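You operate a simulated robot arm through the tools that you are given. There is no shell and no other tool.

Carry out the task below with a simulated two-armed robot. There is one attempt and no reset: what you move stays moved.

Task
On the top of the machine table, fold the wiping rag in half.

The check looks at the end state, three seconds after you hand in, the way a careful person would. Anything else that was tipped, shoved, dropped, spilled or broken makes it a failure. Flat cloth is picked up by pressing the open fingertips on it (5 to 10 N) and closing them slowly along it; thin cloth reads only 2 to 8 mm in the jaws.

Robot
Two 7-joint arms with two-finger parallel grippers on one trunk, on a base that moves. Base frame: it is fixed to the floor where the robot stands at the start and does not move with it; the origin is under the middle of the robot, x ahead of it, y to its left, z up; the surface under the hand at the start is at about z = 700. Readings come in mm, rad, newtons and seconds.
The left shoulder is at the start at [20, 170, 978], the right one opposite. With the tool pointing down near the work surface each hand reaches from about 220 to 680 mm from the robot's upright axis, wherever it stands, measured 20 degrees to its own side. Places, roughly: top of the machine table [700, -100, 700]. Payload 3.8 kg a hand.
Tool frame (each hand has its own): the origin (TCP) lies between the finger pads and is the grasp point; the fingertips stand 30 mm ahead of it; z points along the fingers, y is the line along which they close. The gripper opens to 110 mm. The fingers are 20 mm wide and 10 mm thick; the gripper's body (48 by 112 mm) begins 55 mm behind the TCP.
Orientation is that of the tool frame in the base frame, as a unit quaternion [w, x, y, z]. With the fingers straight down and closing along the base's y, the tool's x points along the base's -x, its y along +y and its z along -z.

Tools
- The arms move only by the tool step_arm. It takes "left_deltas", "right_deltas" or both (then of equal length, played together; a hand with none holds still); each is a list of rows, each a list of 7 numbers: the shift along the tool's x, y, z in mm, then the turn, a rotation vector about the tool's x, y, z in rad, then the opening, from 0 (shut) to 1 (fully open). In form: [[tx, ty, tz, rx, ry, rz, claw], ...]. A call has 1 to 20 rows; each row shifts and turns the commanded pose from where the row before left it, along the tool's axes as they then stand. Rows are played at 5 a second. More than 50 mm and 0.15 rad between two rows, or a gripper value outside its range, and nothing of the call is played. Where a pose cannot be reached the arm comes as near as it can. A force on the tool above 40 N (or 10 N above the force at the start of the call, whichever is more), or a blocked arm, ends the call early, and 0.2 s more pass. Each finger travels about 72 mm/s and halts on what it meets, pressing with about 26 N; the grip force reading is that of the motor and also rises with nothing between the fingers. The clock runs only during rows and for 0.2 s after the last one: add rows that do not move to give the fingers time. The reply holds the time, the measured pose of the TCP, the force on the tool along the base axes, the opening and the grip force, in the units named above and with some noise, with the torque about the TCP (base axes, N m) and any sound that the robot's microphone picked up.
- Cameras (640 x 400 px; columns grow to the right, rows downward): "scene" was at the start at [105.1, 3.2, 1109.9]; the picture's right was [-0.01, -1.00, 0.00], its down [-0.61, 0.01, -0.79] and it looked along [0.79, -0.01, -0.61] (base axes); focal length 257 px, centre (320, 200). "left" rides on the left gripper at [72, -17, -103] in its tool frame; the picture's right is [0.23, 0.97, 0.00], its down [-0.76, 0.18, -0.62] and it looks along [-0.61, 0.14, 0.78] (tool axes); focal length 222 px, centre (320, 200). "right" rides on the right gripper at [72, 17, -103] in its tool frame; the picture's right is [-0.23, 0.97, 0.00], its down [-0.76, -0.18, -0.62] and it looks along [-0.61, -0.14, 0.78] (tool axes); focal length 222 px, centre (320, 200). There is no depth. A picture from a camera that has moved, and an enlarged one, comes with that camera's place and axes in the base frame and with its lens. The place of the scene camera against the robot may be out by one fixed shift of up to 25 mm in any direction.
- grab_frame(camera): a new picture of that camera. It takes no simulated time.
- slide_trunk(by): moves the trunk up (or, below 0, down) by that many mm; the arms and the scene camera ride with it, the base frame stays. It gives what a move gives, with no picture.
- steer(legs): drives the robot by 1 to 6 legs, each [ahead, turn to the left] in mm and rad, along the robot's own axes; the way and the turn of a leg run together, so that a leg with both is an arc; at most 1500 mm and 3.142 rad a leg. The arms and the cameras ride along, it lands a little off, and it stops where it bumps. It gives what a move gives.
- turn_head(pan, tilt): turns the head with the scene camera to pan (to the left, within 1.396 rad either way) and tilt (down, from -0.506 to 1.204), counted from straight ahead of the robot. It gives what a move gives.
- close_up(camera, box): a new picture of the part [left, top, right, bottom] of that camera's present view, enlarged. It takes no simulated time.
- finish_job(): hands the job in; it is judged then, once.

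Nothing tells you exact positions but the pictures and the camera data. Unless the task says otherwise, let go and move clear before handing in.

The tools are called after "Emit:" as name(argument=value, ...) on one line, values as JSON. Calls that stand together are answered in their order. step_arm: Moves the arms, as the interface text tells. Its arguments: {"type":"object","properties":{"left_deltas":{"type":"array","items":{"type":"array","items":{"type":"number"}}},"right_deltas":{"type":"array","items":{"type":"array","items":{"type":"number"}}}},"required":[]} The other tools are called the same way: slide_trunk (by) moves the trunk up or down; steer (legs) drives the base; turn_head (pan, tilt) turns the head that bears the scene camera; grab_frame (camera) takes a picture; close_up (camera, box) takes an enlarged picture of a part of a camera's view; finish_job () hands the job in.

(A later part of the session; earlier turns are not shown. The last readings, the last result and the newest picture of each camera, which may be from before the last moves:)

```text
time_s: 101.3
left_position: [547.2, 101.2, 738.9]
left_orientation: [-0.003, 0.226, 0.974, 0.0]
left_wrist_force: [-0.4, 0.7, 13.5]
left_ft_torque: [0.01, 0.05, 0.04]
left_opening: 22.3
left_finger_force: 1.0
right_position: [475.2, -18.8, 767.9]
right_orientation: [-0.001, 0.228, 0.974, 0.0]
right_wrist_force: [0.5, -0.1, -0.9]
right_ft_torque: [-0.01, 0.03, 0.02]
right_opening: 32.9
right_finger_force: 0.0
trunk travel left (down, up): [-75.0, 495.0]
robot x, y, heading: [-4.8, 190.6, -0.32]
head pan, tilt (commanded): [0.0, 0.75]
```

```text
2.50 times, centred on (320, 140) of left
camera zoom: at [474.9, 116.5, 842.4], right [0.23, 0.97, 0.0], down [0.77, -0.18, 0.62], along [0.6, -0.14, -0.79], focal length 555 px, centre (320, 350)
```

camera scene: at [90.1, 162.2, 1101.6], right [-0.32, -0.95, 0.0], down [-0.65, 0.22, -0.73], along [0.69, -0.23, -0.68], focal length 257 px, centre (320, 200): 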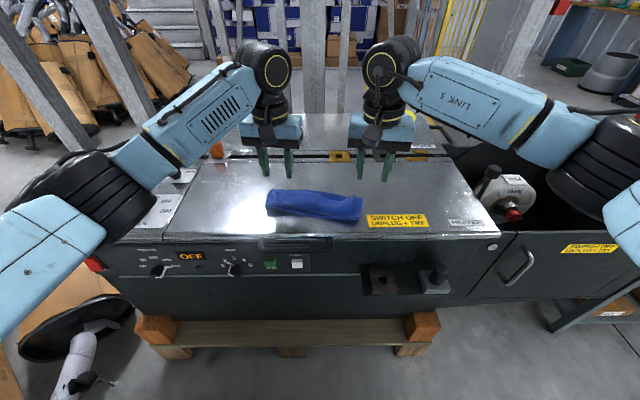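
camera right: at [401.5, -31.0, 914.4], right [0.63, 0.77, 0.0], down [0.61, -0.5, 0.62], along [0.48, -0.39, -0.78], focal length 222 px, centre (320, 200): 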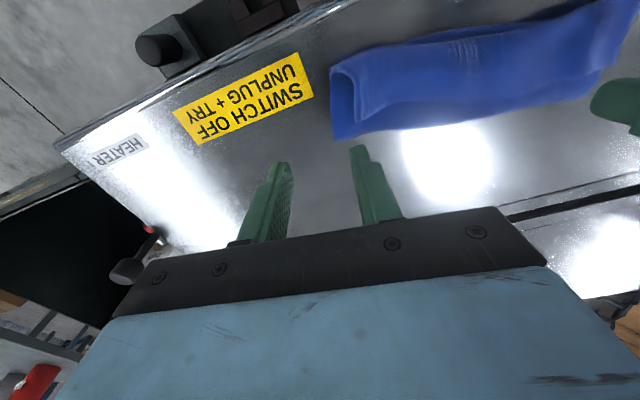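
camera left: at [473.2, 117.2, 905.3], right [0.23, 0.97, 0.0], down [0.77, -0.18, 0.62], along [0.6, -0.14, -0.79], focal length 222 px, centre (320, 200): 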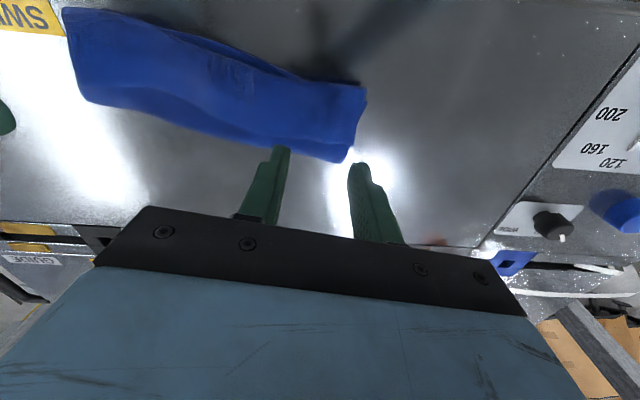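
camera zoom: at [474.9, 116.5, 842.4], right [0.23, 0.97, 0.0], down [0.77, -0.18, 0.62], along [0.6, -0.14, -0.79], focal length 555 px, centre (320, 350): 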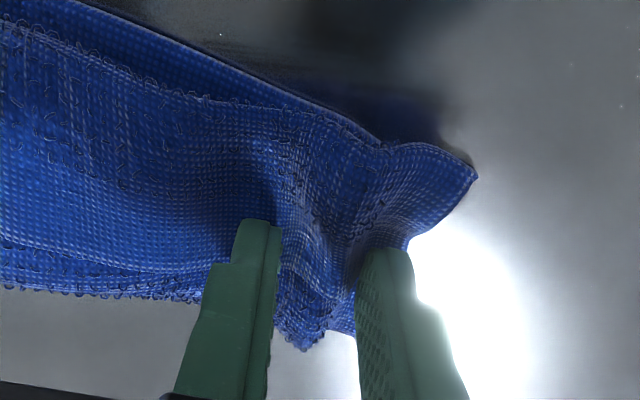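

The left fingers are gathering all three layers, which is no good. I'll let go on that side and lift clear. A better plan is to pinch only the far folded edge (two layers) with both hands and raise it so the doubled-back flap falls open under its own weight.

Emit:
step_arm(left_deltas=[[0, 0, 0, 0, 0, 0, 0.26], [0, 0, -2, 0, 0, 0, 0.34], [0, 0, -5, 0, 0, 0, 0.34], [0, 0, -10, 0, 0, 0, 0.34], [0, 0, -10, 0, 0, 0, 0.34], [0, 0, -10, 0, 0, 0, 0.34], [0, 0, 0, 0, 0, 0, 0.34]])

Emit:
close_up(camera="left", box=[160, 40, 460, 220])

Emit:
close_up(camera="right", box=[200, 40, 500, 220])

Emit:
close_up(camera="scene", box=[250, 160, 380, 240])

```text
time_s: 102.9
left_position: [547.2, 101.5, 774.9]
left_orientation: [-0.004, 0.226, 0.974, 0.0]
left_wrist_force: [0.1, 0.3, -0.3]
left_ft_torque: [0.03, 0.01, 0.02]
left_opening: 37.6
left_finger_force: 0.0
right_position: [477.6, -19.2, 768.4]
right_orientation: [-0.002, 0.227, 0.974, 0.0]
right_wrist_force: [-0.8, 0.5, -0.3]
right_ft_torque: [0.01, -0.02, 0.03]
right_opening: 32.9
right_finger_force: 0.1
trunk travel left (down, up): [-75.0, 495.0]
robot x, y, heading: [-4.0, 192.9, -0.318]
head pan, tilt (commanded): [0.0, 0.75]
```

```text
2.13 times, centred on (310, 130) of left
camera zoom: at [475.6, 116.5, 878.7], right [0.23, 0.97, 0.0], down [0.77, -0.18, 0.62], along [0.6, -0.14, -0.79], focal length 474 px, centre (341, 349)
```

zoom: 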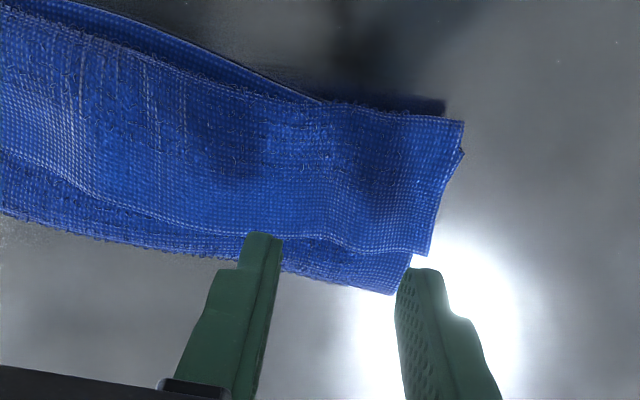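

```text
2.13 times, centred on (350, 130) of right
camera zoom: at [419.9, 28.4, 870.0], right [0.63, 0.77, 0.0], down [0.61, -0.5, 0.62], along [0.48, -0.39, -0.78], focal length 474 px, centre (256, 349)
```

zoom: 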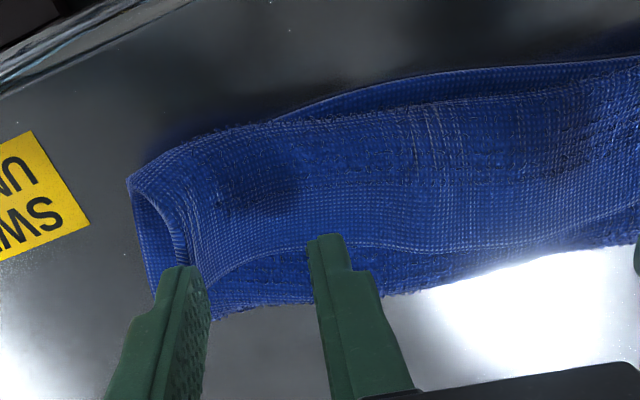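

```text
4.92 times, centred on (315, 200) of scene
camera zoom: at [90.1, 162.2, 1101.6], right [-0.32, -0.95, 0.0], down [-0.65, 0.22, -0.73], along [0.69, -0.23, -0.68], focal length 1267 px, centre (345, 200)
```

zoom: 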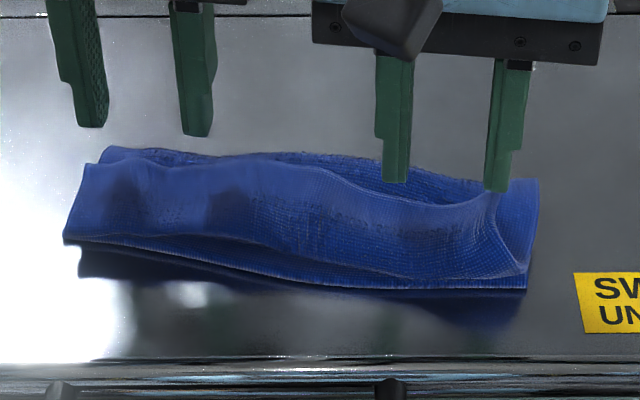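

The rag sprang back unchanged. The exposed far strip is about 20 mm wide on the left and 28 mm on the right, enough for the fingertips. I'll move both hands forward over it, lower the left hand first and feel for contact.

Emit:
step_arm(left_deltas=[[-10, -1, 0, 0, 0, 0, 0.3], [-11, 0, 5, 0, 0, 0, 0.3], [0, 0, 10, 0, 0, 0, 0.3], [0, 0, 10, 0, 0, 0, 0.3], [0, 0, 8, 0, 0, 0, 0.3], [0, 0, 3, 0, 0, 0, 0.3], [0, 0, 1, 0, 0, 0, 0.3], [0, 0, 0, 0, 0, 0, 0.3]], right_deltas=[[-10, 0, 0, 0, 0, 0, 0.3], [-13, 0, 0, 0, 0, 0, 0.3], [0, 0, 0, 0, 0, 0, 0.3], [0, 0, 5, 0, 0, 0, 0.3], [0, 0, 5, 0, 0, 0, 0.3], [0, 0, 5, 0, 0, 0, 0.3], [0, 0, 5, 0, 0, 0, 0.3], [0, 0, 0, 0, 0, 0, 0.3]])

Emit:
close_up(camera="left", box=[200, 60, 440, 220])

Emit:
close_up(camera="right", box=[200, 60, 440, 220])

```text
time_s: 104.7
left_position: [565.1, 89.4, 738.6]
left_orientation: [-0.003, 0.226, 0.974, 0.0]
left_wrist_force: [0.6, 1.3, 1.8]
left_ft_torque: [0.01, 0.02, -0.02]
left_opening: 33.0
left_finger_force: 0.1
right_position: [496.1, -29.3, 746.9]
right_orientation: [-0.002, 0.227, 0.974, 0.001]
right_wrist_force: [-0.6, 0.0, -0.6]
right_ft_torque: [0.01, -0.03, -0.02]
right_opening: 32.8
right_finger_force: 0.1
trunk travel left (down, up): [-75.0, 495.0]
robot x, y, heading: [-4.5, 193.2, -0.323]
head pan, tilt (commanded): [0.0, 0.75]
```

```text
2.50 times, centred on (320, 140) of left
camera zoom: at [493.4, 106.5, 842.2], right [0.23, 0.97, 0.0], down [0.77, -0.18, 0.62], along [0.6, -0.14, -0.79], focal length 555 px, centre (320, 350)
```

zoom: 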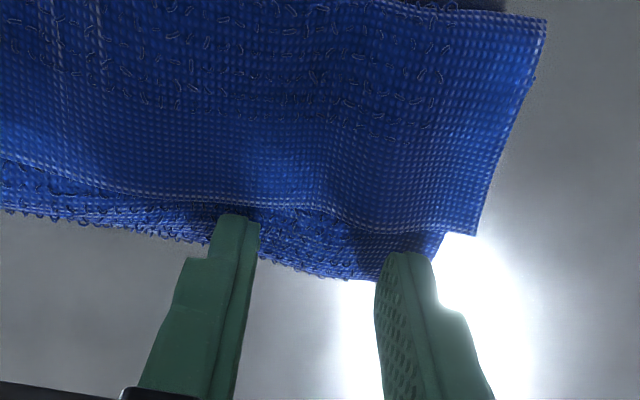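

```text
2.50 times, centred on (320, 140) of right
camera zoom: at [439.9, 18.0, 849.4], right [0.63, 0.77, 0.0], down [0.61, -0.5, 0.62], along [0.48, -0.39, -0.78], focal length 555 px, centre (320, 350)
```

zoom: 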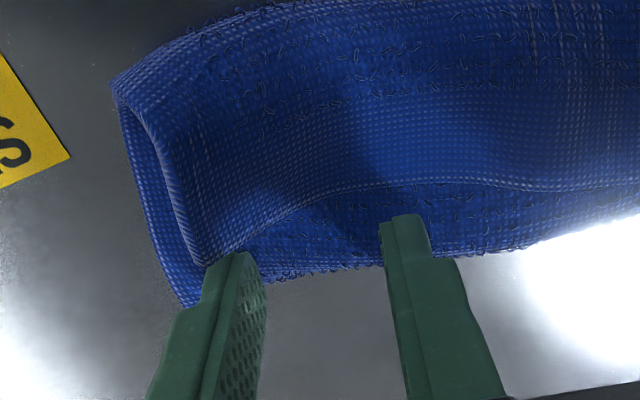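

The left fingertips are on the far strip and just touching. I'll press to about 8 N and close slowly.

Emit:
step_arm(left_deltas=[[0, 0, 1, 0, 0, 0, 0.3], [0, 0, 1, 0, 0, 0, 0.3], [0, 0, 0, 0, 0, 0, 0.3]])

```text
time_s: 105.5
left_position: [565.9, 90.1, 736.4]
left_orientation: [-0.004, 0.227, 0.974, 0.001]
left_wrist_force: [0.7, 1.1, 3.7]
left_ft_torque: [0.02, 0.01, -0.04]
left_opening: 32.9
left_finger_force: 0.0
right_position: [495.6, -30.0, 747.6]
right_orientation: [-0.001, 0.228, 0.974, 0.0]
right_wrist_force: [0.1, 0.5, 0.7]
right_ft_torque: [-0.02, 0.02, 0.02]
right_opening: 33.2
right_finger_force: 0.2
trunk travel left (down, up): [-75.0, 495.0]
robot x, y, heading: [-9.0, 191.0, -0.324]
head pan, tilt (commanded): [0.0, 0.75]
```

Emit:
step_arm(left_deltas=[[0, 0, 1, 0, 0, 0, 0.3], [0, 0, 0.7, 0, 0, 0, 0.3], [0, 0, 0, 0, 0, 0, 0.285], [0, 0, 0, 0, 0, 0, 0.27], [0, 0, 0, 0, 0, 0, 0.255], [0, 0, 0, 0, 0, 0, 0.24], [0, 0, 0, 0, 0, 0, 0.225], [0, 0, 0, 0, 0, 0, 0.21], [0, 0, 0, 0, 0, 0, 0.195], [0, 0, 0, 0, 0, 0, 0.18]])

Emit:
close_up(camera="left", box=[200, 60, 440, 220])

```text
time_s: 107.7
left_position: [565.6, 90.7, 734.9]
left_orientation: [-0.003, 0.226, 0.974, 0.0]
left_wrist_force: [0.6, 0.4, 13.4]
left_ft_torque: [0.08, 0.1, 0.01]
left_opening: 19.6
left_finger_force: 0.1
right_position: [495.5, -29.5, 747.1]
right_orientation: [-0.002, 0.228, 0.974, 0.0]
right_wrist_force: [0.5, 0.4, -0.3]
right_ft_torque: [-0.02, 0.04, 0.0]
right_opening: 32.9
right_finger_force: 0.1
trunk travel left (down, up): [-75.0, 495.0]
robot x, y, heading: [-7.5, 188.9, -0.322]
head pan, tilt (commanded): [0.0, 0.75]
```

```text
2.50 times, centred on (320, 140) of left
camera zoom: at [492.8, 106.6, 839.2], right [0.23, 0.97, 0.0], down [0.77, -0.18, 0.62], along [0.6, -0.14, -0.79], focal length 555 px, centre (320, 350)
```

zoom: 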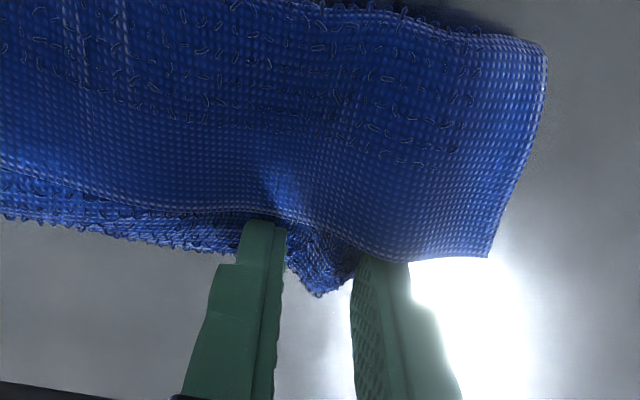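

The far fold is bunching between the left fingers while the top flap stays mostly free. I'll finish closing.

Emit:
step_arm(left_deltas=[[0, 0, 0, 0, 0, 0, 0.165], [0, 0, 0, 0, 0, 0, 0.15], [0, 0, 0, 0, 0, 0, 0.135], [0, 0, 0, 0, 0, 0, 0.12], [0, 0, 0, 0, 0, 0, 0.105], [0, 0, 0, 0, 0, 0, 0.09], [0, 0, 0, 0, 0, 0, 0.075], [0, 0, 0, 0, 0, 0, 0.06], [0, 0, 0, 0, 0, 0, 0.045], [0, 0, 0, 0, 0, 0, 0.03], [0, 0, 0, 0, 0, 0, 0.015], [0, 0, 0, 0, 0, 0, 0], [0, 0, 0, 0, 0, 0, 0]])

Emit:
close_up(camera="left", box=[200, 60, 440, 220])

Emit:
close_up(camera="right", box=[200, 60, 440, 220])

```text
time_s: 110.5
left_position: [565.1, 90.9, 734.9]
left_orientation: [-0.003, 0.227, 0.974, 0.0]
left_wrist_force: [0.5, 0.2, 13.6]
left_ft_torque: [0.08, 0.13, -0.02]
left_opening: 4.5
left_finger_force: 26.1
right_position: [495.7, -29.0, 747.8]
right_orientation: [-0.001, 0.228, 0.974, 0.0]
right_wrist_force: [-0.1, -1.3, -0.9]
right_ft_torque: [-0.01, 0.02, -0.01]
right_opening: 32.8
right_finger_force: 0.1
trunk travel left (down, up): [-75.0, 495.0]
robot x, y, heading: [-3.0, 193.6, -0.324]
head pan, tilt (commanded): [0.0, 0.75]
```

```text
2.50 times, centred on (320, 140) of left
camera zoom: at [492.8, 106.7, 839.2], right [0.23, 0.97, 0.0], down [0.77, -0.18, 0.62], along [0.6, -0.14, -0.79], focal length 555 px, centre (320, 350)
```

zoom: 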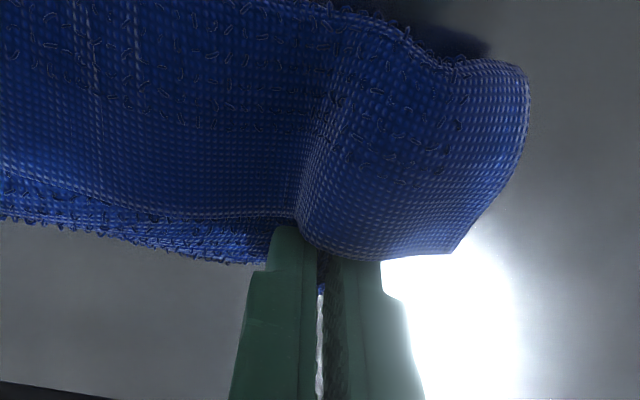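

```text
2.50 times, centred on (320, 140) of right
camera zoom: at [439.2, 18.1, 849.9], right [0.63, 0.77, 0.0], down [0.61, -0.5, 0.62], along [0.48, -0.39, -0.78], focal length 555 px, centre (320, 350)
```

zoom: 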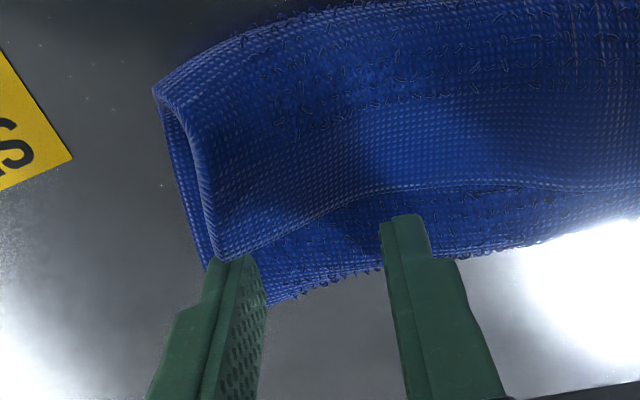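

The left far fold is firmly pinched and the top flap hangs free around the fingers. I'll lift it slightly and shift it right for slack, then set the right fingers on the right end of the far strip.

Emit:
step_arm(left_deltas=[[0, 0, -3, 0, 0, 0, 0], [0, -3, -2, 0, 0, 0, 0], [0, -3, 0, 0, 0, 0, 0], [0, -2, 0, 0, 0, 0, 0], [0, 0, 0, 0, 0, 0, 0]], right_deltas=[[-3, 1, 0, 0, 0, 0, 0.3], [-3, 1, 0, 0, 0, 0, 0.3], [0, 0, 3, 0, 0, 0, 0.3], [0, 0, 3, 0, 0, 0, 0.3], [0, 0, 2, 0, 0, 0, 0.3]])

Emit:
close_up(camera="right", box=[200, 60, 440, 220])

```text
time_s: 111.7
left_position: [562.7, 83.4, 739.0]
left_orientation: [-0.004, 0.226, 0.974, 0.0]
left_wrist_force: [0.3, 1.0, -0.3]
left_ft_torque: [0.01, 0.01, -0.05]
left_opening: 4.0
left_finger_force: 25.8
right_position: [502.9, -30.0, 738.6]
right_orientation: [-0.001, 0.227, 0.974, 0.001]
right_wrist_force: [-0.2, -0.4, 0.6]
right_ft_torque: [0.01, 0.02, -0.01]
right_opening: 32.6
right_finger_force: 0.1
trunk travel left (down, up): [-75.0, 495.0]
robot x, y, heading: [-9.6, 188.9, -0.326]
head pan, tilt (commanded): [0.0, 0.75]
```

```text
2.50 times, centred on (320, 140) of right
camera zoom: at [445.9, 17.1, 841.5], right [0.63, 0.77, 0.0], down [0.61, -0.5, 0.62], along [0.48, -0.39, -0.78], focal length 555 px, centre (320, 350)
```

zoom: 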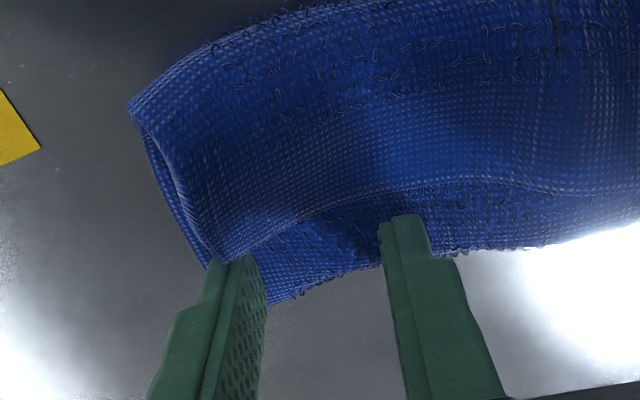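

Emit:
step_arm(right_deltas=[[-2, 0, 1.5, 0, 0, 0, 0.3], [0, 0, 1, 0, 0, 0, 0.3], [0, 0, 1, 0, 0, 0, 0.3], [0, 0, 0, 0, 0, 0, 0.3]])

```text
time_s: 112.7
left_position: [561.0, 83.7, 740.7]
left_orientation: [-0.004, 0.227, 0.974, 0.0]
left_wrist_force: [-0.6, -0.1, 0.8]
left_ft_torque: [0.0, 0.0, -0.02]
left_opening: 4.0
left_finger_force: 26.4
right_position: [504.1, -30.6, 736.7]
right_orientation: [0.0, 0.227, 0.974, 0.001]
right_wrist_force: [-1.4, -0.2, 8.0]
right_ft_torque: [0.04, 0.04, -0.01]
right_opening: 32.5
right_finger_force: 0.1
trunk travel left (down, up): [-75.0, 495.0]
robot x, y, heading: [-5.5, 190.2, -0.327]
head pan, tilt (commanded): [0.0, 0.75]
```

The right fingertips are pressing at 8 N. I'll close them slowly.

Emit:
step_arm(right_deltas=[[0, 0, 0.3, 0, 0, 0, 0.285], [0, 0, 0, 0, 0, 0, 0.27], [0, 0, 0, 0, 0, 0, 0.255], [0, 0, 0, 0, 0, 0, 0.24], [0, 0, 0, 0, 0, 0, 0.225], [0, 0, 0, 0, 0, 0, 0.21], [0, 0, 0, 0, 0, 0, 0.195], [0, 0, 0, 0, 0, 0, 0.18], [0, 0, 0, 0, 0, 0, 0.165], [0, 0, 0, 0, 0, 0, 0.15]])

Emit:
close_up(camera="right", box=[200, 60, 440, 220])

```text
time_s: 114.9
left_position: [561.7, 83.8, 739.6]
left_orientation: [-0.004, 0.226, 0.974, -0.001]
left_wrist_force: [0.7, 0.4, -0.4]
left_ft_torque: [-0.02, 0.02, -0.02]
left_opening: 4.2
left_finger_force: 25.8
right_position: [503.5, -30.9, 736.5]
right_orientation: [0.0, 0.228, 0.974, 0.001]
right_wrist_force: [0.6, 0.3, 12.5]
right_ft_torque: [-0.02, 0.06, 0.03]
right_opening: 16.3
right_finger_force: 0.0
trunk travel left (down, up): [-75.0, 495.0]
robot x, y, heading: [-7.9, 191.9, -0.326]
head pan, tilt (commanded): [0.0, 0.75]
```

```text
2.50 times, centred on (320, 140) of right
camera zoom: at [447.2, 16.3, 838.1], right [0.63, 0.77, 0.0], down [0.61, -0.5, 0.62], along [0.48, -0.39, -0.78], focal length 555 px, centre (320, 350)
```

zoom: 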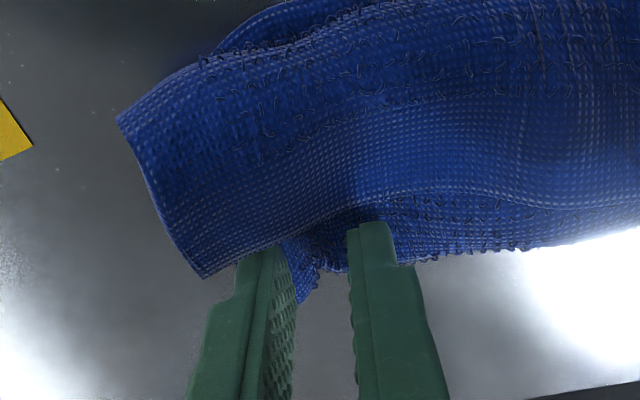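

Emit:
step_arm(right_deltas=[[0, 0, 0, 0, 0, 0, 0.135], [0, 0, 0, 0, 0, 0, 0.12], [0, 0, 0, 0, 0, 0, 0.105], [0, 0, 0, 0, 0, 0, 0.09], [0, 0, 0, 0, 0, 0, 0.075], [0, 0, 0, 0, 0, 0, 0.06], [0, 0, 0, 0, 0, 0, 0.045], [0, 0, 0, 0, 0, 0, 0.03], [0, 0, 0, 0, 0, 0, 0.015], [0, 0, 0, 0, 0, 0, 0], [0, 0, 0, 0, 0, 0, 0]])

Emit:
close_up(camera="right", box=[200, 60, 440, 220])

Emit:
close_up(camera="scene", box=[250, 160, 380, 240])

```text
time_s: 117.3
left_position: [562.3, 83.3, 740.0]
left_orientation: [-0.003, 0.226, 0.974, -0.001]
left_wrist_force: [0.5, 0.8, 0.8]
left_ft_torque: [0.01, -0.02, -0.03]
left_opening: 4.2
left_finger_force: 25.8
right_position: [503.7, -31.5, 735.7]
right_orientation: [-0.002, 0.228, 0.974, 0.0]
right_wrist_force: [-0.4, -0.8, 15.0]
right_ft_torque: [0.03, 0.03, -0.02]
right_opening: 3.7
right_finger_force: 26.7
trunk travel left (down, up): [-75.0, 495.0]
robot x, y, heading: [-5.7, 187.5, -0.326]
head pan, tilt (commanded): [0.0, 0.75]
```

```text
2.50 times, centred on (320, 140) of right
camera zoom: at [447.1, 16.2, 838.1], right [0.63, 0.77, 0.0], down [0.61, -0.5, 0.62], along [0.48, -0.39, -0.78], focal length 555 px, centre (320, 350)
```

zoom: 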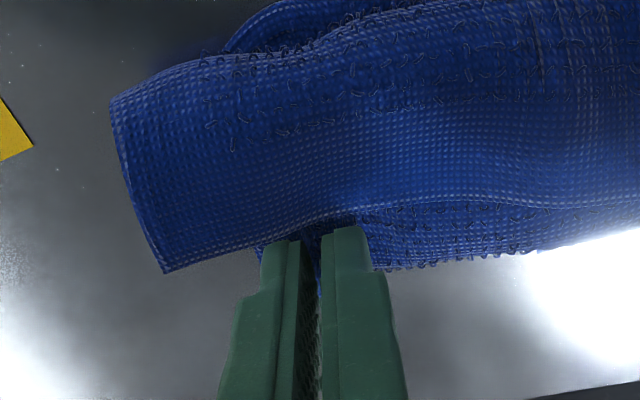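

```text
4.92 times, centred on (315, 200) of scene
camera zoom: at [89.2, 162.5, 1101.8], right [-0.32, -0.95, 0.0], down [-0.65, 0.22, -0.73], along [0.69, -0.23, -0.68], focal length 1267 px, centre (345, 200)
```

zoom: 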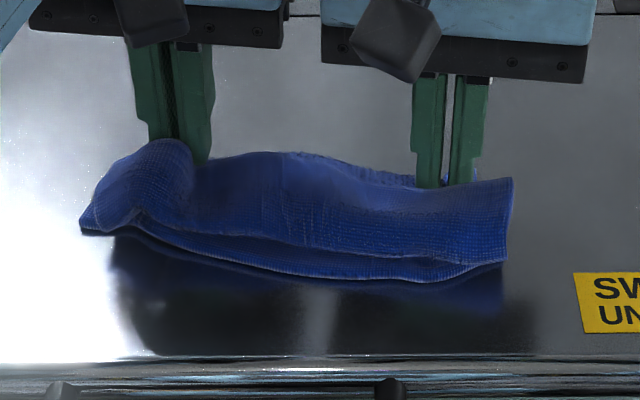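

Both ends of the far fold are held, and the top flap lies free. I'll lift straight up and watch whether the flap drops open toward me.

Emit:
step_arm(left_deltas=[[0, 0, -6, 0, 0, 0, 0], [0, 0, -10, 0, 0, 0, 0], [0, 0, -12, 0, 0, 0, 0], [0, 0, -12, 0, 0, 0, 0], [0, 0, -12, 0, 0, 0, 0], [0, 0, -12, 0, 0, 0, 0], [0, 0, -12, 0, 0, 0, 0], [0, 0, 0, 0, 0, 0, 0]], right_deltas=[[0, 0, -10, 0, 0, 0, 0], [0, 0, -10, 0, 0, 0, 0], [0, 0, -12, 0, 0, 0, 0], [0, 0, -12, 0, 0, 0, 0], [0, 0, -12, 0, 0, 0, 0], [0, 0, -12, 0, 0, 0, 0], [0, 0, -12, 0, 0, 0, 0], [0, 0, 0, 0, 0, 0, 0]])

Emit:
close_up(camera="scene", box=[240, 130, 390, 240])

Emit:
grab_frame(camera="left")

Emit:
grab_frame(camera="right")

```text
time_s: 119.1
left_position: [563.7, 84.0, 815.3]
left_orientation: [-0.004, 0.226, 0.974, 0.0]
left_wrist_force: [0.7, -0.2, -0.8]
left_ft_torque: [-0.04, 0.02, 0.0]
left_opening: 4.1
left_finger_force: 25.8
right_position: [505.0, -31.9, 814.3]
right_orientation: [-0.002, 0.227, 0.974, 0.0]
right_wrist_force: [-0.1, 0.1, -0.2]
right_ft_torque: [-0.02, -0.02, 0.01]
right_opening: 3.4
right_finger_force: 26.0
trunk travel left (down, up): [-75.0, 495.0]
robot x, y, heading: [-8.9, 186.3, -0.324]
head pan, tilt (commanded): [0.0, 0.75]
```

```text
3.64 times, centred on (315, 185) of scene
camera zoom: at [90.1, 162.2, 1101.6], right [-0.32, -0.95, 0.0], down [-0.65, 0.22, -0.73], along [0.69, -0.23, -0.68], focal length 936 px, centre (338, 254)
```

zoom: 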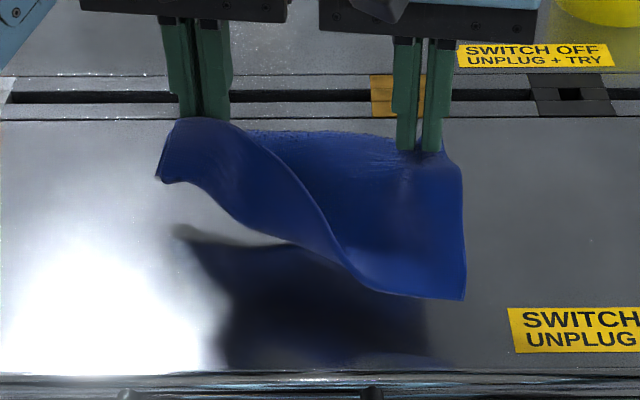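

```text
taken
camera left: at [491.0, 99.6, 919.7], right [0.23, 0.97, 0.0], down [0.77, -0.18, 0.62], along [0.6, -0.14, -0.79], focal length 222 px, centre (320, 200)
```

left: 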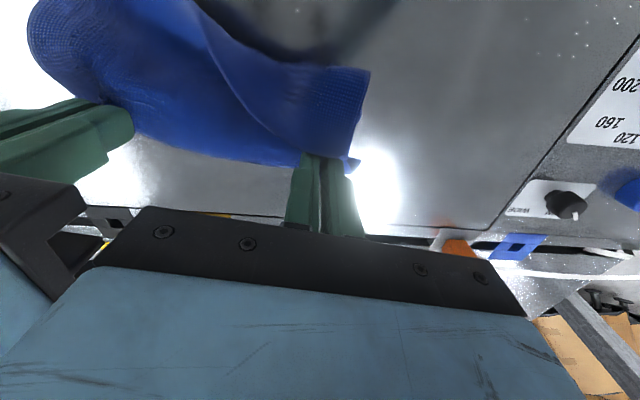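

```text
taken
camera right: at [448.5, 15.9, 916.7], right [0.63, 0.77, 0.0], down [0.61, -0.5, 0.62], along [0.48, -0.39, -0.78], focal length 222 px, centre (320, 200)
```

right: 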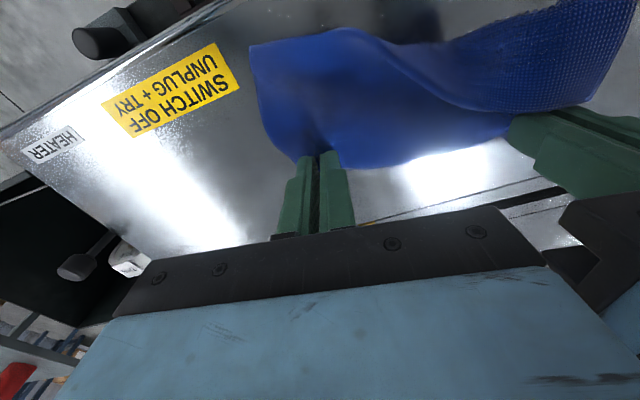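

The flap has dropped open on the right, but on the left its corner is still caught up near the fingers. I'll lift higher to see how everything hangs.

Emit:
step_arm(left_deltas=[[0, 0, -12, 0, 0, 0, 0], [0, 0, -12, 0, 0, 0, 0], [0, 0, -12, 0, 0, 0, 0], [0, 0, -12, 0, 0, 0, 0], [0, 0, -12, 0, 0, 0, 0], [0, 0, -12, 0, 0, 0, 0], [0, 0, -12, 0, 0, 0, 0], [0, 0, 0, 0, 0, 0, 0], [0, 0, 0, 0, 0, 0, 0]], right_deltas=[[0, 0, -12, 0, 0, 0, 0], [0, 0, -12, 0, 0, 0, 0], [0, 0, -12, 0, 0, 0, 0], [0, 0, -12, 0, 0, 0, 0], [0, 0, -12, 0, 0, 0, 0], [0, 0, -12, 0, 0, 0, 0], [0, 0, -12, 0, 0, 0, 0], [0, 0, 0, 0, 0, 0, 0], [0, 0, 0, 0, 0, 0, 0]])

Emit:
close_up(camera="scene", box=[230, 80, 400, 240])

Emit:
grab_frame(camera="left")

```text
time_s: 121.1
left_position: [562.7, 83.3, 900.7]
left_orientation: [-0.004, 0.227, 0.974, 0.0]
left_wrist_force: [0.0, 0.1, -1.2]
left_ft_torque: [-0.02, 0.02, -0.02]
left_opening: 3.8
left_finger_force: 25.9
right_position: [506.6, -30.0, 899.5]
right_orientation: [-0.001, 0.227, 0.974, 0.0]
right_wrist_force: [0.0, 0.4, -0.4]
right_ft_torque: [0.01, 0.0, 0.02]
right_opening: 3.2
right_finger_force: 25.4
trunk travel left (down, up): [-75.0, 495.0]
robot x, y, heading: [-4.7, 193.5, -0.329]
head pan, tilt (commanded): [0.0, 0.75]
```

```text
2.50 times, centred on (315, 160) of scene
camera zoom: at [90.1, 162.2, 1101.6], right [-0.32, -0.95, 0.0], down [-0.65, 0.22, -0.73], along [0.69, -0.23, -0.68], focal length 643 px, centre (332, 300)
```

zoom: 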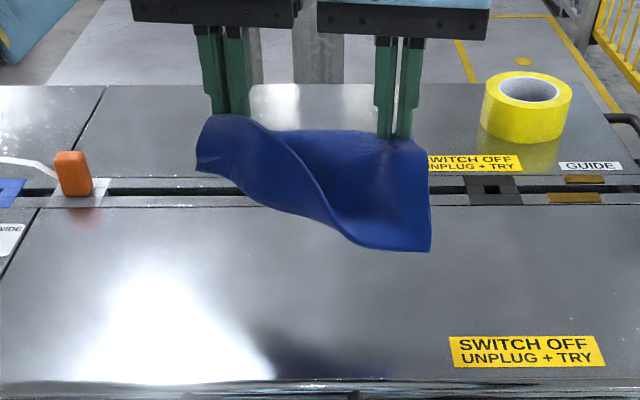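

```text
taken
camera left: at [491.0, 98.9, 1003.6], right [0.23, 0.97, 0.0], down [0.77, -0.18, 0.62], along [0.6, -0.14, -0.79], focal length 222 px, centre (320, 200)
```

left: 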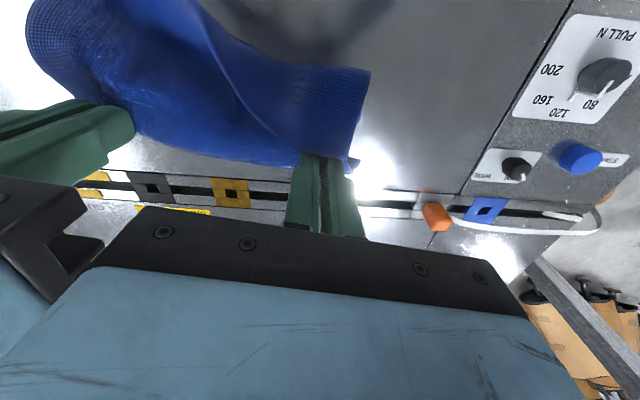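

The left fingers caught the flap's corner along with the fold, while the right side has opened fully. I'll lay the cloth back down with the fold away from me and release. That leaves corner B as a single layer near me, which I can then pull open cleanly.

Emit:
step_arm(left_deltas=[[12, 0, 0, 0, 0, 0, 0], [12, 0, 12, 0, 0, 0, 0], [0, 0, 14, 0, 0, 0, 0], [0, 0, 14, 0, 0, 0, 0], [0, 0, 14, 0, 0, 0, 0], [0, 0, 14, 0, 0, 0, 0], [-6, 0, 10, 0, 0, 0, 0], [-6, 0, 10, 0, 0, 0, 0], [-6, 0, 10, 0, 0, 0, 0], [-7, 0, 10, 0, 0, 0, 0], [-7, 0, 10, 0, 0, 0, 0], [-7, 0, 10, 0, 0, 0, 0], [-7, 0, 10, 0, 0, 0, 0], [-6, 0, 10, 0, 0, 0, 0], [-4, 0, 8, 0, 0, 0, 0], [0, 0, 0, 0, 0, 0, 0]], right_deltas=[[12, 0, 0, 0, 0, 0, 0], [12, 0, 12, 0, 0, 0, 0], [0, 0, 14, 0, 0, 0, 0], [0, 0, 14, 0, 0, 0, 0], [0, 0, 14, 0, 0, 0, 0], [0, 0, 14, 0, 0, 0, 0], [-6, 0, 10, 0, 0, 0, 0], [-6, 0, 10, 0, 0, 0, 0], [-6, 0, 10, 0, 0, 0, 0], [-7, 0, 10, 0, 0, 0, 0], [-7, 0, 10, 0, 0, 0, 0], [-7, 0, 10, 0, 0, 0, 0], [-7, 0, 10, 0, 0, 0, 0], [-6, 0, 10, 0, 0, 0, 0], [-4, 0, 8, 0, 0, 0, 0], [0, 0, 0, 0, 0, 0, 0]])

Emit:
close_up(camera="scene", box=[230, 130, 400, 250])

```text
time_s: 124.5
left_position: [591.9, 69.5, 743.1]
left_orientation: [-0.003, 0.226, 0.974, 0.0]
left_wrist_force: [1.3, -0.5, 2.0]
left_ft_torque: [0.02, 0.01, -0.01]
left_opening: 4.0
left_finger_force: 25.8
right_position: [533.7, -44.5, 744.4]
right_orientation: [-0.002, 0.226, 0.974, 0.0]
right_wrist_force: [0.4, -0.2, 0.1]
right_ft_torque: [-0.02, -0.01, 0.03]
right_opening: 3.3
right_finger_force: 26.1
trunk travel left (down, up): [-75.0, 495.0]
robot x, y, heading: [-5.2, 189.2, -0.332]
head pan, tilt (commanded): [0.0, 0.75]
```

```text
3.33 times, centred on (315, 190) of scene
camera zoom: at [90.0, 162.2, 1101.7], right [-0.32, -0.95, 0.0], down [-0.65, 0.22, -0.73], along [0.69, -0.23, -0.68], focal length 858 px, centre (337, 233)
```

zoom: 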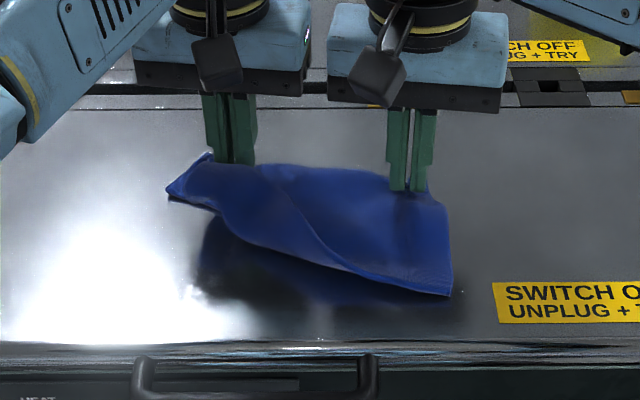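

The rag is laid down. I'll open both hands gently, lift straight up and look.

Emit:
step_arm(left_deltas=[[0, 0, 2, 0, 0, 0, 0.05], [0, 0, 0, 0, 0, 0, 0.12], [0, 0, 0, 0, 0, 0, 0.2], [0, 0, 0, 0, 0, 0, 0.3], [0, 0, 0, 0, 0, 0, 0.36], [0, 0, -5, 0, 0, 0, 0.36], [0, 0, -10, 0, 0, 0, 0.36], [0, 0, -15, 0, 0, 0, 0.36], [0, 0, -15, 0, 0, 0, 0.36], [0, 0, -15, 0, 0, 0, 0.36], [0, 0, 0, 0, 0, 0, 0.36]], right_deltas=[[0, 0, 2, 0, 0, 0, 0.05], [0, 0, 0, 0, 0, 0, 0.12], [0, 0, 0, 0, 0, 0, 0.2], [0, 0, 0, 0, 0, 0, 0.3], [0, 0, 0, 0, 0, 0, 0.36], [0, 0, -5, 0, 0, 0, 0.36], [0, 0, -10, 0, 0, 0, 0.36], [0, 0, -15, 0, 0, 0, 0.36], [0, 0, -15, 0, 0, 0, 0.36], [0, 0, -15, 0, 0, 0, 0.36], [0, 0, 0, 0, 0, 0, 0.36]])

Emit:
close_up(camera="scene", box=[250, 150, 380, 240])

Emit:
grab_frame(camera="left")

Emit:
grab_frame(camera="right")

```text
time_s: 126.9
left_position: [589.8, 68.7, 800.6]
left_orientation: [-0.004, 0.226, 0.974, 0.0]
left_wrist_force: [-0.1, 0.6, -1.1]
left_ft_torque: [-0.01, 0.0, 0.0]
left_opening: 39.7
left_finger_force: 0.0
right_position: [534.1, -45.5, 801.3]
right_orientation: [-0.002, 0.227, 0.974, 0.0]
right_wrist_force: [-0.4, -0.3, 0.1]
right_ft_torque: [0.01, -0.02, 0.04]
right_opening: 39.5
right_finger_force: 0.0
trunk travel left (down, up): [-75.0, 495.0]
robot x, y, heading: [-9.1, 189.9, -0.325]
head pan, tilt (commanded): [0.0, 0.75]
```

```text
4.44 times, centred on (315, 195) of scene
camera zoom: at [90.1, 162.2, 1101.6], right [-0.32, -0.95, 0.0], down [-0.65, 0.22, -0.73], along [0.69, -0.23, -0.68], focal length 1143 px, centre (342, 222)
```

zoom: 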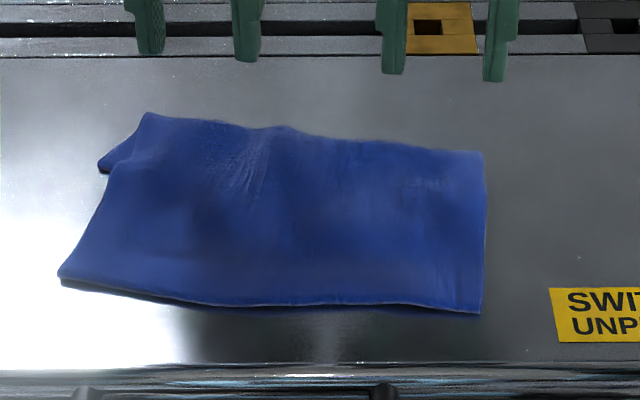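

```text
taken
camera left: at [518.8, 84.6, 905.4], right [0.23, 0.97, 0.0], down [0.77, -0.18, 0.62], along [0.6, -0.14, -0.79], focal length 222 px, centre (320, 200)
```

left: 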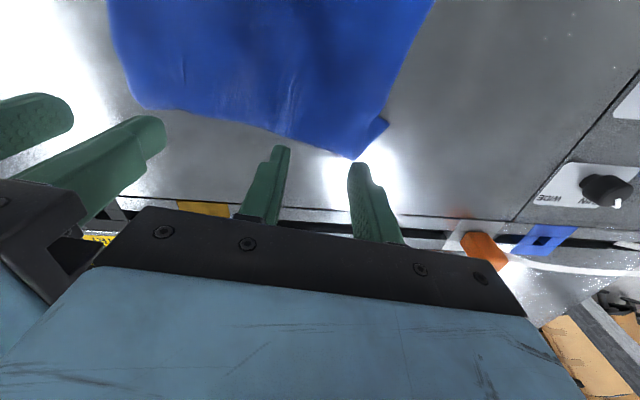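

```text
taken
camera right: at [477.0, 1.9, 904.1], right [0.63, 0.77, 0.0], down [0.61, -0.5, 0.62], along [0.48, -0.39, -0.78], focal length 222 px, centre (320, 200)
```

right: 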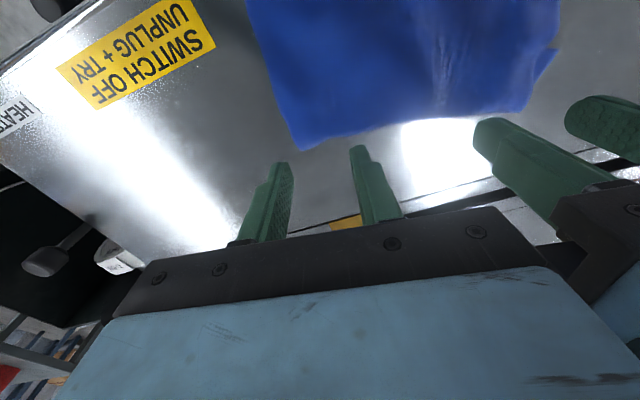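

Letting go released the trapped flap on the left too. The rag is now a simple fold: the fold is far from me, the top flap is about 125 mm deep, and the layer underneath is shorter. The near edge A–B lies as a single layer on the table. I'll raise the hands and study where the lower edge C–D lies.

Emit:
step_arm(left_deltas=[[5, 8, -15, 0, 0, 0, 0.34], [5, 8, -15, 0, 0, 0, 0.34], [5, 8, -15, 0, 0, 0, 0.34], [5, 8, -15, 0, 0, 0, 0.34], [0, 0, 0, 0, 0, 0, 0.34]], right_deltas=[[5, -8, -15, 0, 0, 0, 0.34], [5, -8, -15, 0, 0, 0, 0.34], [5, -8, -15, 0, 0, 0, 0.34], [5, -8, -15, 0, 0, 0, 0.34], [0, 0, 0, 0, 0, 0, 0.34]])

Emit:
close_up(camera="scene", box=[250, 160, 320, 230])

Emit:
close_up(camera="left", box=[100, 0, 420, 180])

Emit:
close_up(camera="right", box=[240, 0, 600, 180])

```text
time_s: 128.1
left_position: [587.7, 106.2, 861.8]
left_orientation: [-0.004, 0.227, 0.974, -0.001]
left_wrist_force: [0.9, -0.7, 0.9]
left_ft_torque: [-0.02, -0.01, 0.0]
left_opening: 37.5
left_finger_force: 0.2
right_position: [501.6, -65.7, 861.9]
right_orientation: [-0.001, 0.228, 0.974, 0.001]
right_wrist_force: [-0.2, -0.2, -0.2]
right_ft_torque: [0.0, 0.02, 0.0]
right_opening: 37.4
right_finger_force: 0.0
trunk travel left (down, up): [-75.0, 495.0]
robot x, y, heading: [-3.0, 188.5, -0.325]
head pan, tilt (commanded): [0.0, 0.75]
```

```text
5.71 times, centred on (285, 195) of scene
camera zoom: at [90.1, 162.2, 1101.6], right [-0.32, -0.95, 0.0], down [-0.65, 0.22, -0.73], along [0.69, -0.23, -0.68], focal length 1470 px, centre (520, 229)
```

zoom: 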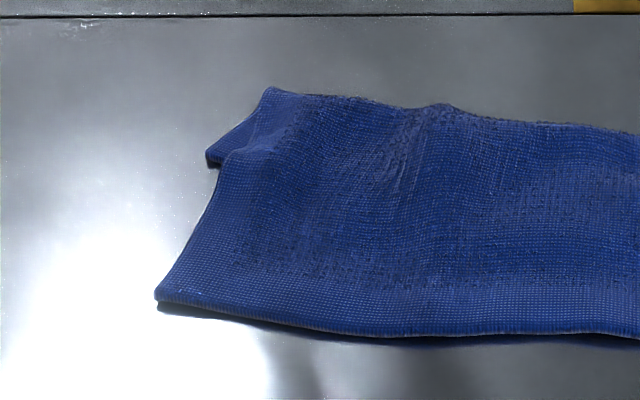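

```text
2.00 times, centred on (260, 90) of left
camera zoom: at [516.1, 122.5, 965.3], right [0.23, 0.97, 0.0], down [0.77, -0.18, 0.62], along [0.6, -0.14, -0.79], focal length 444 px, centre (440, 420)
```

zoom: 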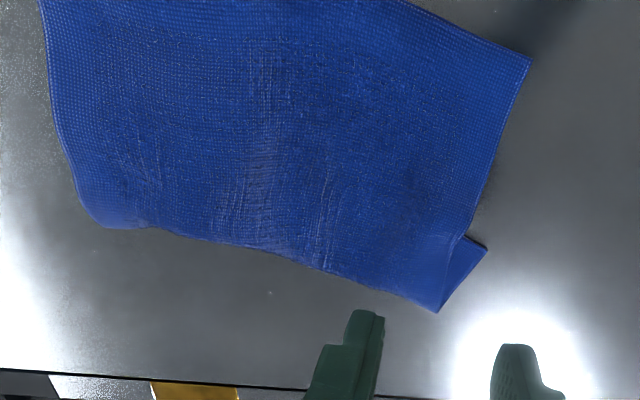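

```text
1.78 times, centred on (420, 90) of right
camera zoom: at [445.4, -18.2, 964.1], right [0.63, 0.77, 0.0], down [0.61, -0.5, 0.62], along [0.48, -0.39, -0.78], focal length 395 px, centre (142, 396)
```

zoom: 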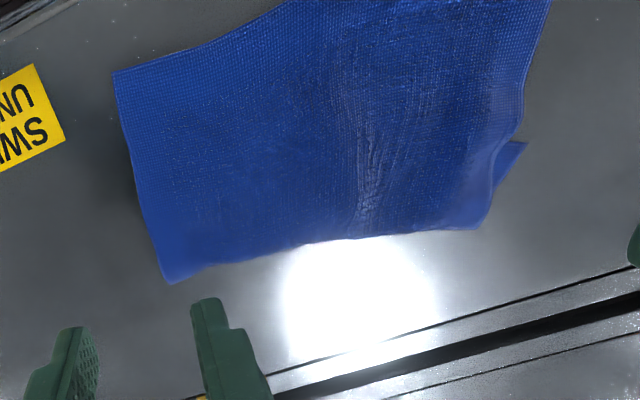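

The layout is clear: A–B is the near edge of the single top flap, and the lower layer's corner D peeks out at the far left. I can now pinch A–B from above with vertical fingers, unroll more of the cloth toward the far side, then lay A–B on C–D, with no hand tilting needed. First I'll drive 40 mm closer and place the hands over A–B.

Emit:
steer(legs=[[40, 0]])

Emit:
step_arm(left_deltas=[[16, -2, 4, 0, 0, 0, 0.34], [16, -2, 8, 0, 0, 0, 0.34], [16, -2, 8, 0, 0, 0, 0.34], [16, -2, 10, 0, 0, 0, 0.34], [16, -2, 10, 0, 0, 0, 0.34], [16, -2, 10, 0, 0, 0, 0.34], [16, -1, 10, 0, 0, 0, 0.34], [0, 0, 10, 0, 0, 0, 0.34], [0, 0, 10, 0, 0, 0, 0.34], [0, 0, 0, 0, 0, 0, 0.34]], right_deltas=[[15.5, 4, 4, 0, 0, 0, 0.34], [15.5, 4, 8, 0, 0, 0, 0.34], [15.5, 4, 8, 0, 0, 0, 0.34], [15.5, 4, 10, 0, 0, 0, 0.34], [15.5, 4, 10, 0, 0, 0, 0.34], [15.5, 4, 10, 0, 0, 0, 0.34], [15.5, 4, 10, 0, 0, 0, 0.34], [0, 0, 10, 0, 0, 0, 0.34], [0, 0, 10, 0, 0, 0, 0.34], [0, 0, 0, 0, 0, 0, 0.34]])

Emit:
grab_frame(camera="scene")

Emit:
grab_frame(camera="left")

Emit:
grab_frame(camera="right")

```text
time_s: 128.9
left_position: [626.3, 94.6, 860.4]
left_orientation: [-0.005, 0.226, 0.974, -0.001]
left_wrist_force: [0.1, 0.1, -0.1]
left_ft_torque: [0.01, 0.03, 0.0]
left_opening: 37.7
left_finger_force: 0.1
right_position: [540.8, -78.4, 860.3]
right_orientation: [-0.002, 0.228, 0.974, 0.001]
right_wrist_force: [1.1, 0.0, 0.7]
right_ft_torque: [-0.02, 0.02, -0.01]
right_opening: 37.4
right_finger_force: 0.0
trunk travel left (down, up): [-75.0, 495.0]
robot x, y, heading: [35.0, 176.1, -0.323]
head pan, tilt (commanded): [0.0, 0.75]
```

```text
time_s: 131.2
left_position: [520.0, 130.4, 782.4]
left_orientation: [-0.004, 0.226, 0.974, 0.0]
left_wrist_force: [0.8, -0.3, 0.0]
left_ft_torque: [0.01, 0.02, 0.03]
left_opening: 37.6
left_finger_force: 0.1
right_position: [454.0, -5.4, 781.7]
right_orientation: [-0.002, 0.227, 0.974, 0.0]
right_wrist_force: [0.5, 0.6, 0.3]
right_ft_torque: [0.0, 0.01, 0.01]
right_opening: 37.6
right_finger_force: 0.0
trunk travel left (down, up): [-75.0, 495.0]
robot x, y, heading: [34.2, 179.7, -0.32]
head pan, tilt (commanded): [0.0, 0.75]
```

```text
taken
camera scene: at [128.1, 149.4, 1101.6], right [-0.32, -0.95, 0.0], down [-0.65, 0.22, -0.73], along [0.69, -0.23, -0.68], focal length 257 px, centre (320, 200)
```

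scene: 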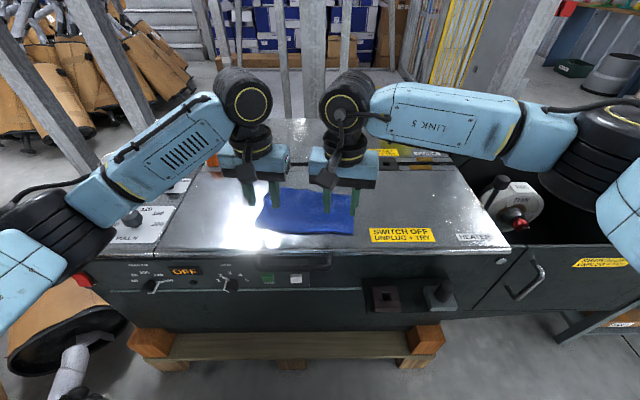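

```text
taken
camera left: at [447.6, 148.1, 886.3], right [0.23, 0.97, 0.0], down [0.77, -0.18, 0.62], along [0.6, -0.14, -0.79], focal length 222 px, centre (320, 200)
```

left: 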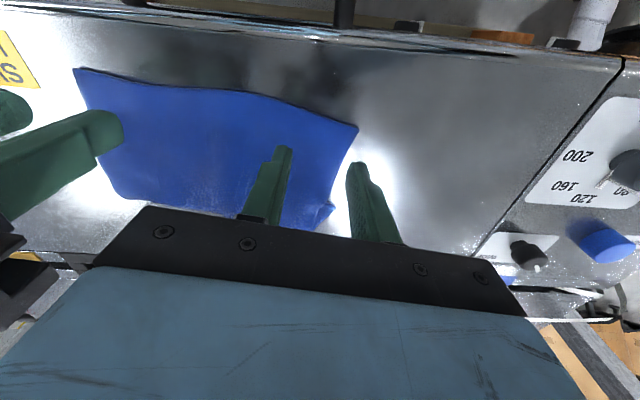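

```text
taken
camera right: at [398.0, 42.0, 884.2], right [0.63, 0.77, 0.0], down [0.61, -0.5, 0.62], along [0.48, -0.39, -0.78], focal length 222 px, centre (320, 200)
```

right: 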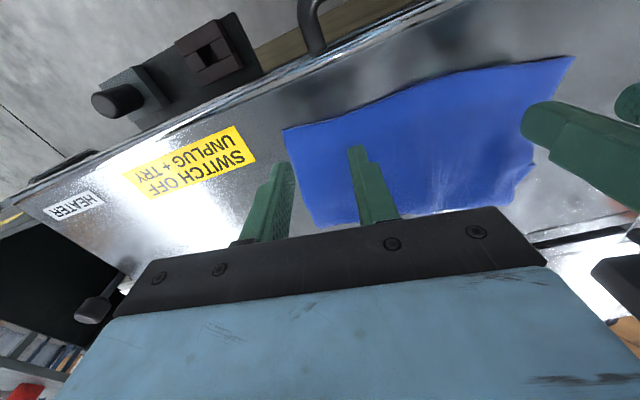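

Hands are well placed: corner A is 12 mm in front of and 28 mm left of the left TCP, and B is 10 mm in front of and 27 mm right of the right TCP. After small adjustments I'll descend.

Emit:
step_arm(left_deltas=[[4, -2, 8, 0, 0, 0, 0.32], [0, 0, 10, 0, 0, 0, 0.32], [0, 0, 10, 0, 0, 0, 0.32], [0, 0, 8, 0, 0, 0, 0.32], [0, 0, 5, 0, 0, 0, 0.32], [0, 0, 3, 0, 0, 0, 0.32], [0, 0, 1, 0, 0, 0, 0.32], [0, 0, 0, 0, 0, 0, 0.32]], right_deltas=[[3, 2, 8, 0, 0, 0, 0.32], [0, 0, 10, 0, 0, 0, 0.32], [0, 0, 10, 0, 0, 0, 0.32], [0, 0, 8, 0, 0, 0, 0.32], [0, 0, 2, 0, 0, 0, 0.32], [0, 0, 0, 0, 0, 0, 0.32], [0, 0, 0, 0, 0, 0, 0.32], [0, 0, 0, 0, 0, 0, 0.32]])

Emit:
close_up(camera="left", box=[200, 60, 440, 220])

Emit:
close_up(camera="right", box=[200, 60, 440, 220])

```text
time_s: 132.9
left_position: [515.6, 132.7, 737.5]
left_orientation: [-0.004, 0.227, 0.974, 0.0]
left_wrist_force: [-0.3, -0.5, -0.8]
left_ft_torque: [-0.05, 0.02, 0.03]
left_opening: 35.2
left_finger_force: 0.1
right_position: [452.9, -1.9, 744.0]
right_orientation: [-0.001, 0.227, 0.974, 0.0]
right_wrist_force: [-0.6, 0.6, 0.6]
right_ft_torque: [0.0, -0.01, 0.03]
right_opening: 35.3
right_finger_force: 0.0
trunk travel left (down, up): [-75.0, 495.0]
robot x, y, heading: [32.5, 176.2, -0.329]
head pan, tilt (commanded): [0.0, 0.75]
```

```text
2.50 times, centred on (320, 140) of left
camera zoom: at [442.6, 147.8, 840.9], right [0.23, 0.97, 0.0], down [0.77, -0.18, 0.62], along [0.6, -0.14, -0.79], focal length 555 px, centre (320, 350)
```

zoom: 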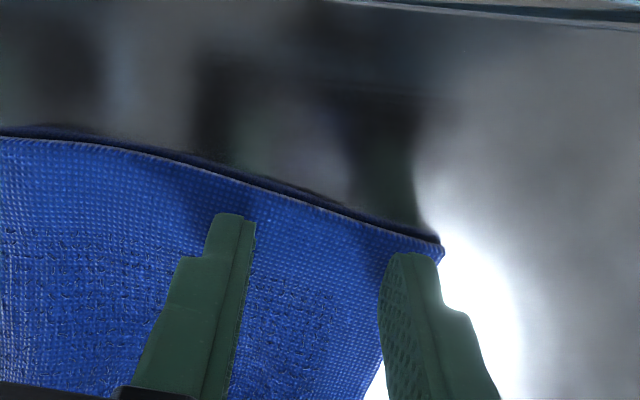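

```text
2.50 times, centred on (320, 140) of right
camera zoom: at [396.5, 45.8, 846.2], right [0.63, 0.77, 0.0], down [0.61, -0.5, 0.62], along [0.48, -0.39, -0.78], focal length 555 px, centre (320, 350)
```

zoom: 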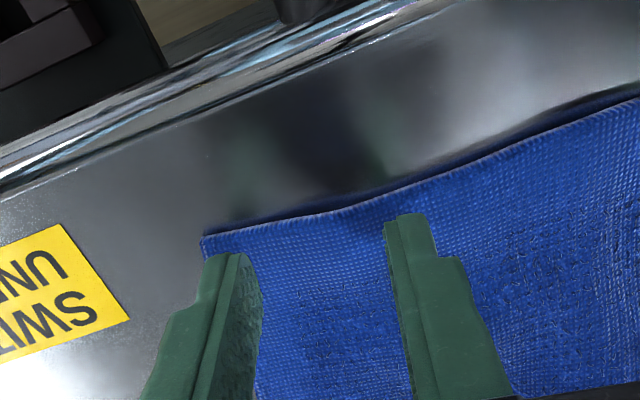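

The left fingers are just above the cloth and well placed. I'll lower the left hand onto it with small steps.

Emit:
step_arm(left_deltas=[[0, 0, 1, 0, 0, 0, 0.32], [0, 0, 1, 0, 0, 0, 0.32], [0, 0, 1, 0, 0, 0, 0.32], [0, 0, 0, 0, 0, 0, 0.32]])

```text
time_s: 133.9
left_position: [514.6, 131.7, 734.7]
left_orientation: [-0.004, 0.226, 0.974, 0.0]
left_wrist_force: [0.3, -0.7, 2.9]
left_ft_torque: [-0.01, -0.02, 0.03]
left_opening: 35.2
left_finger_force: 0.1
right_position: [453.3, -1.9, 743.0]
right_orientation: [-0.002, 0.228, 0.974, 0.0]
right_wrist_force: [0.1, 0.1, 0.1]
right_ft_torque: [-0.01, -0.02, 0.02]
right_opening: 35.0
right_finger_force: 0.1
trunk travel left (down, up): [-75.0, 495.0]
robot x, y, heading: [33.1, 177.9, -0.32]
head pan, tilt (commanded): [0.0, 0.75]
```

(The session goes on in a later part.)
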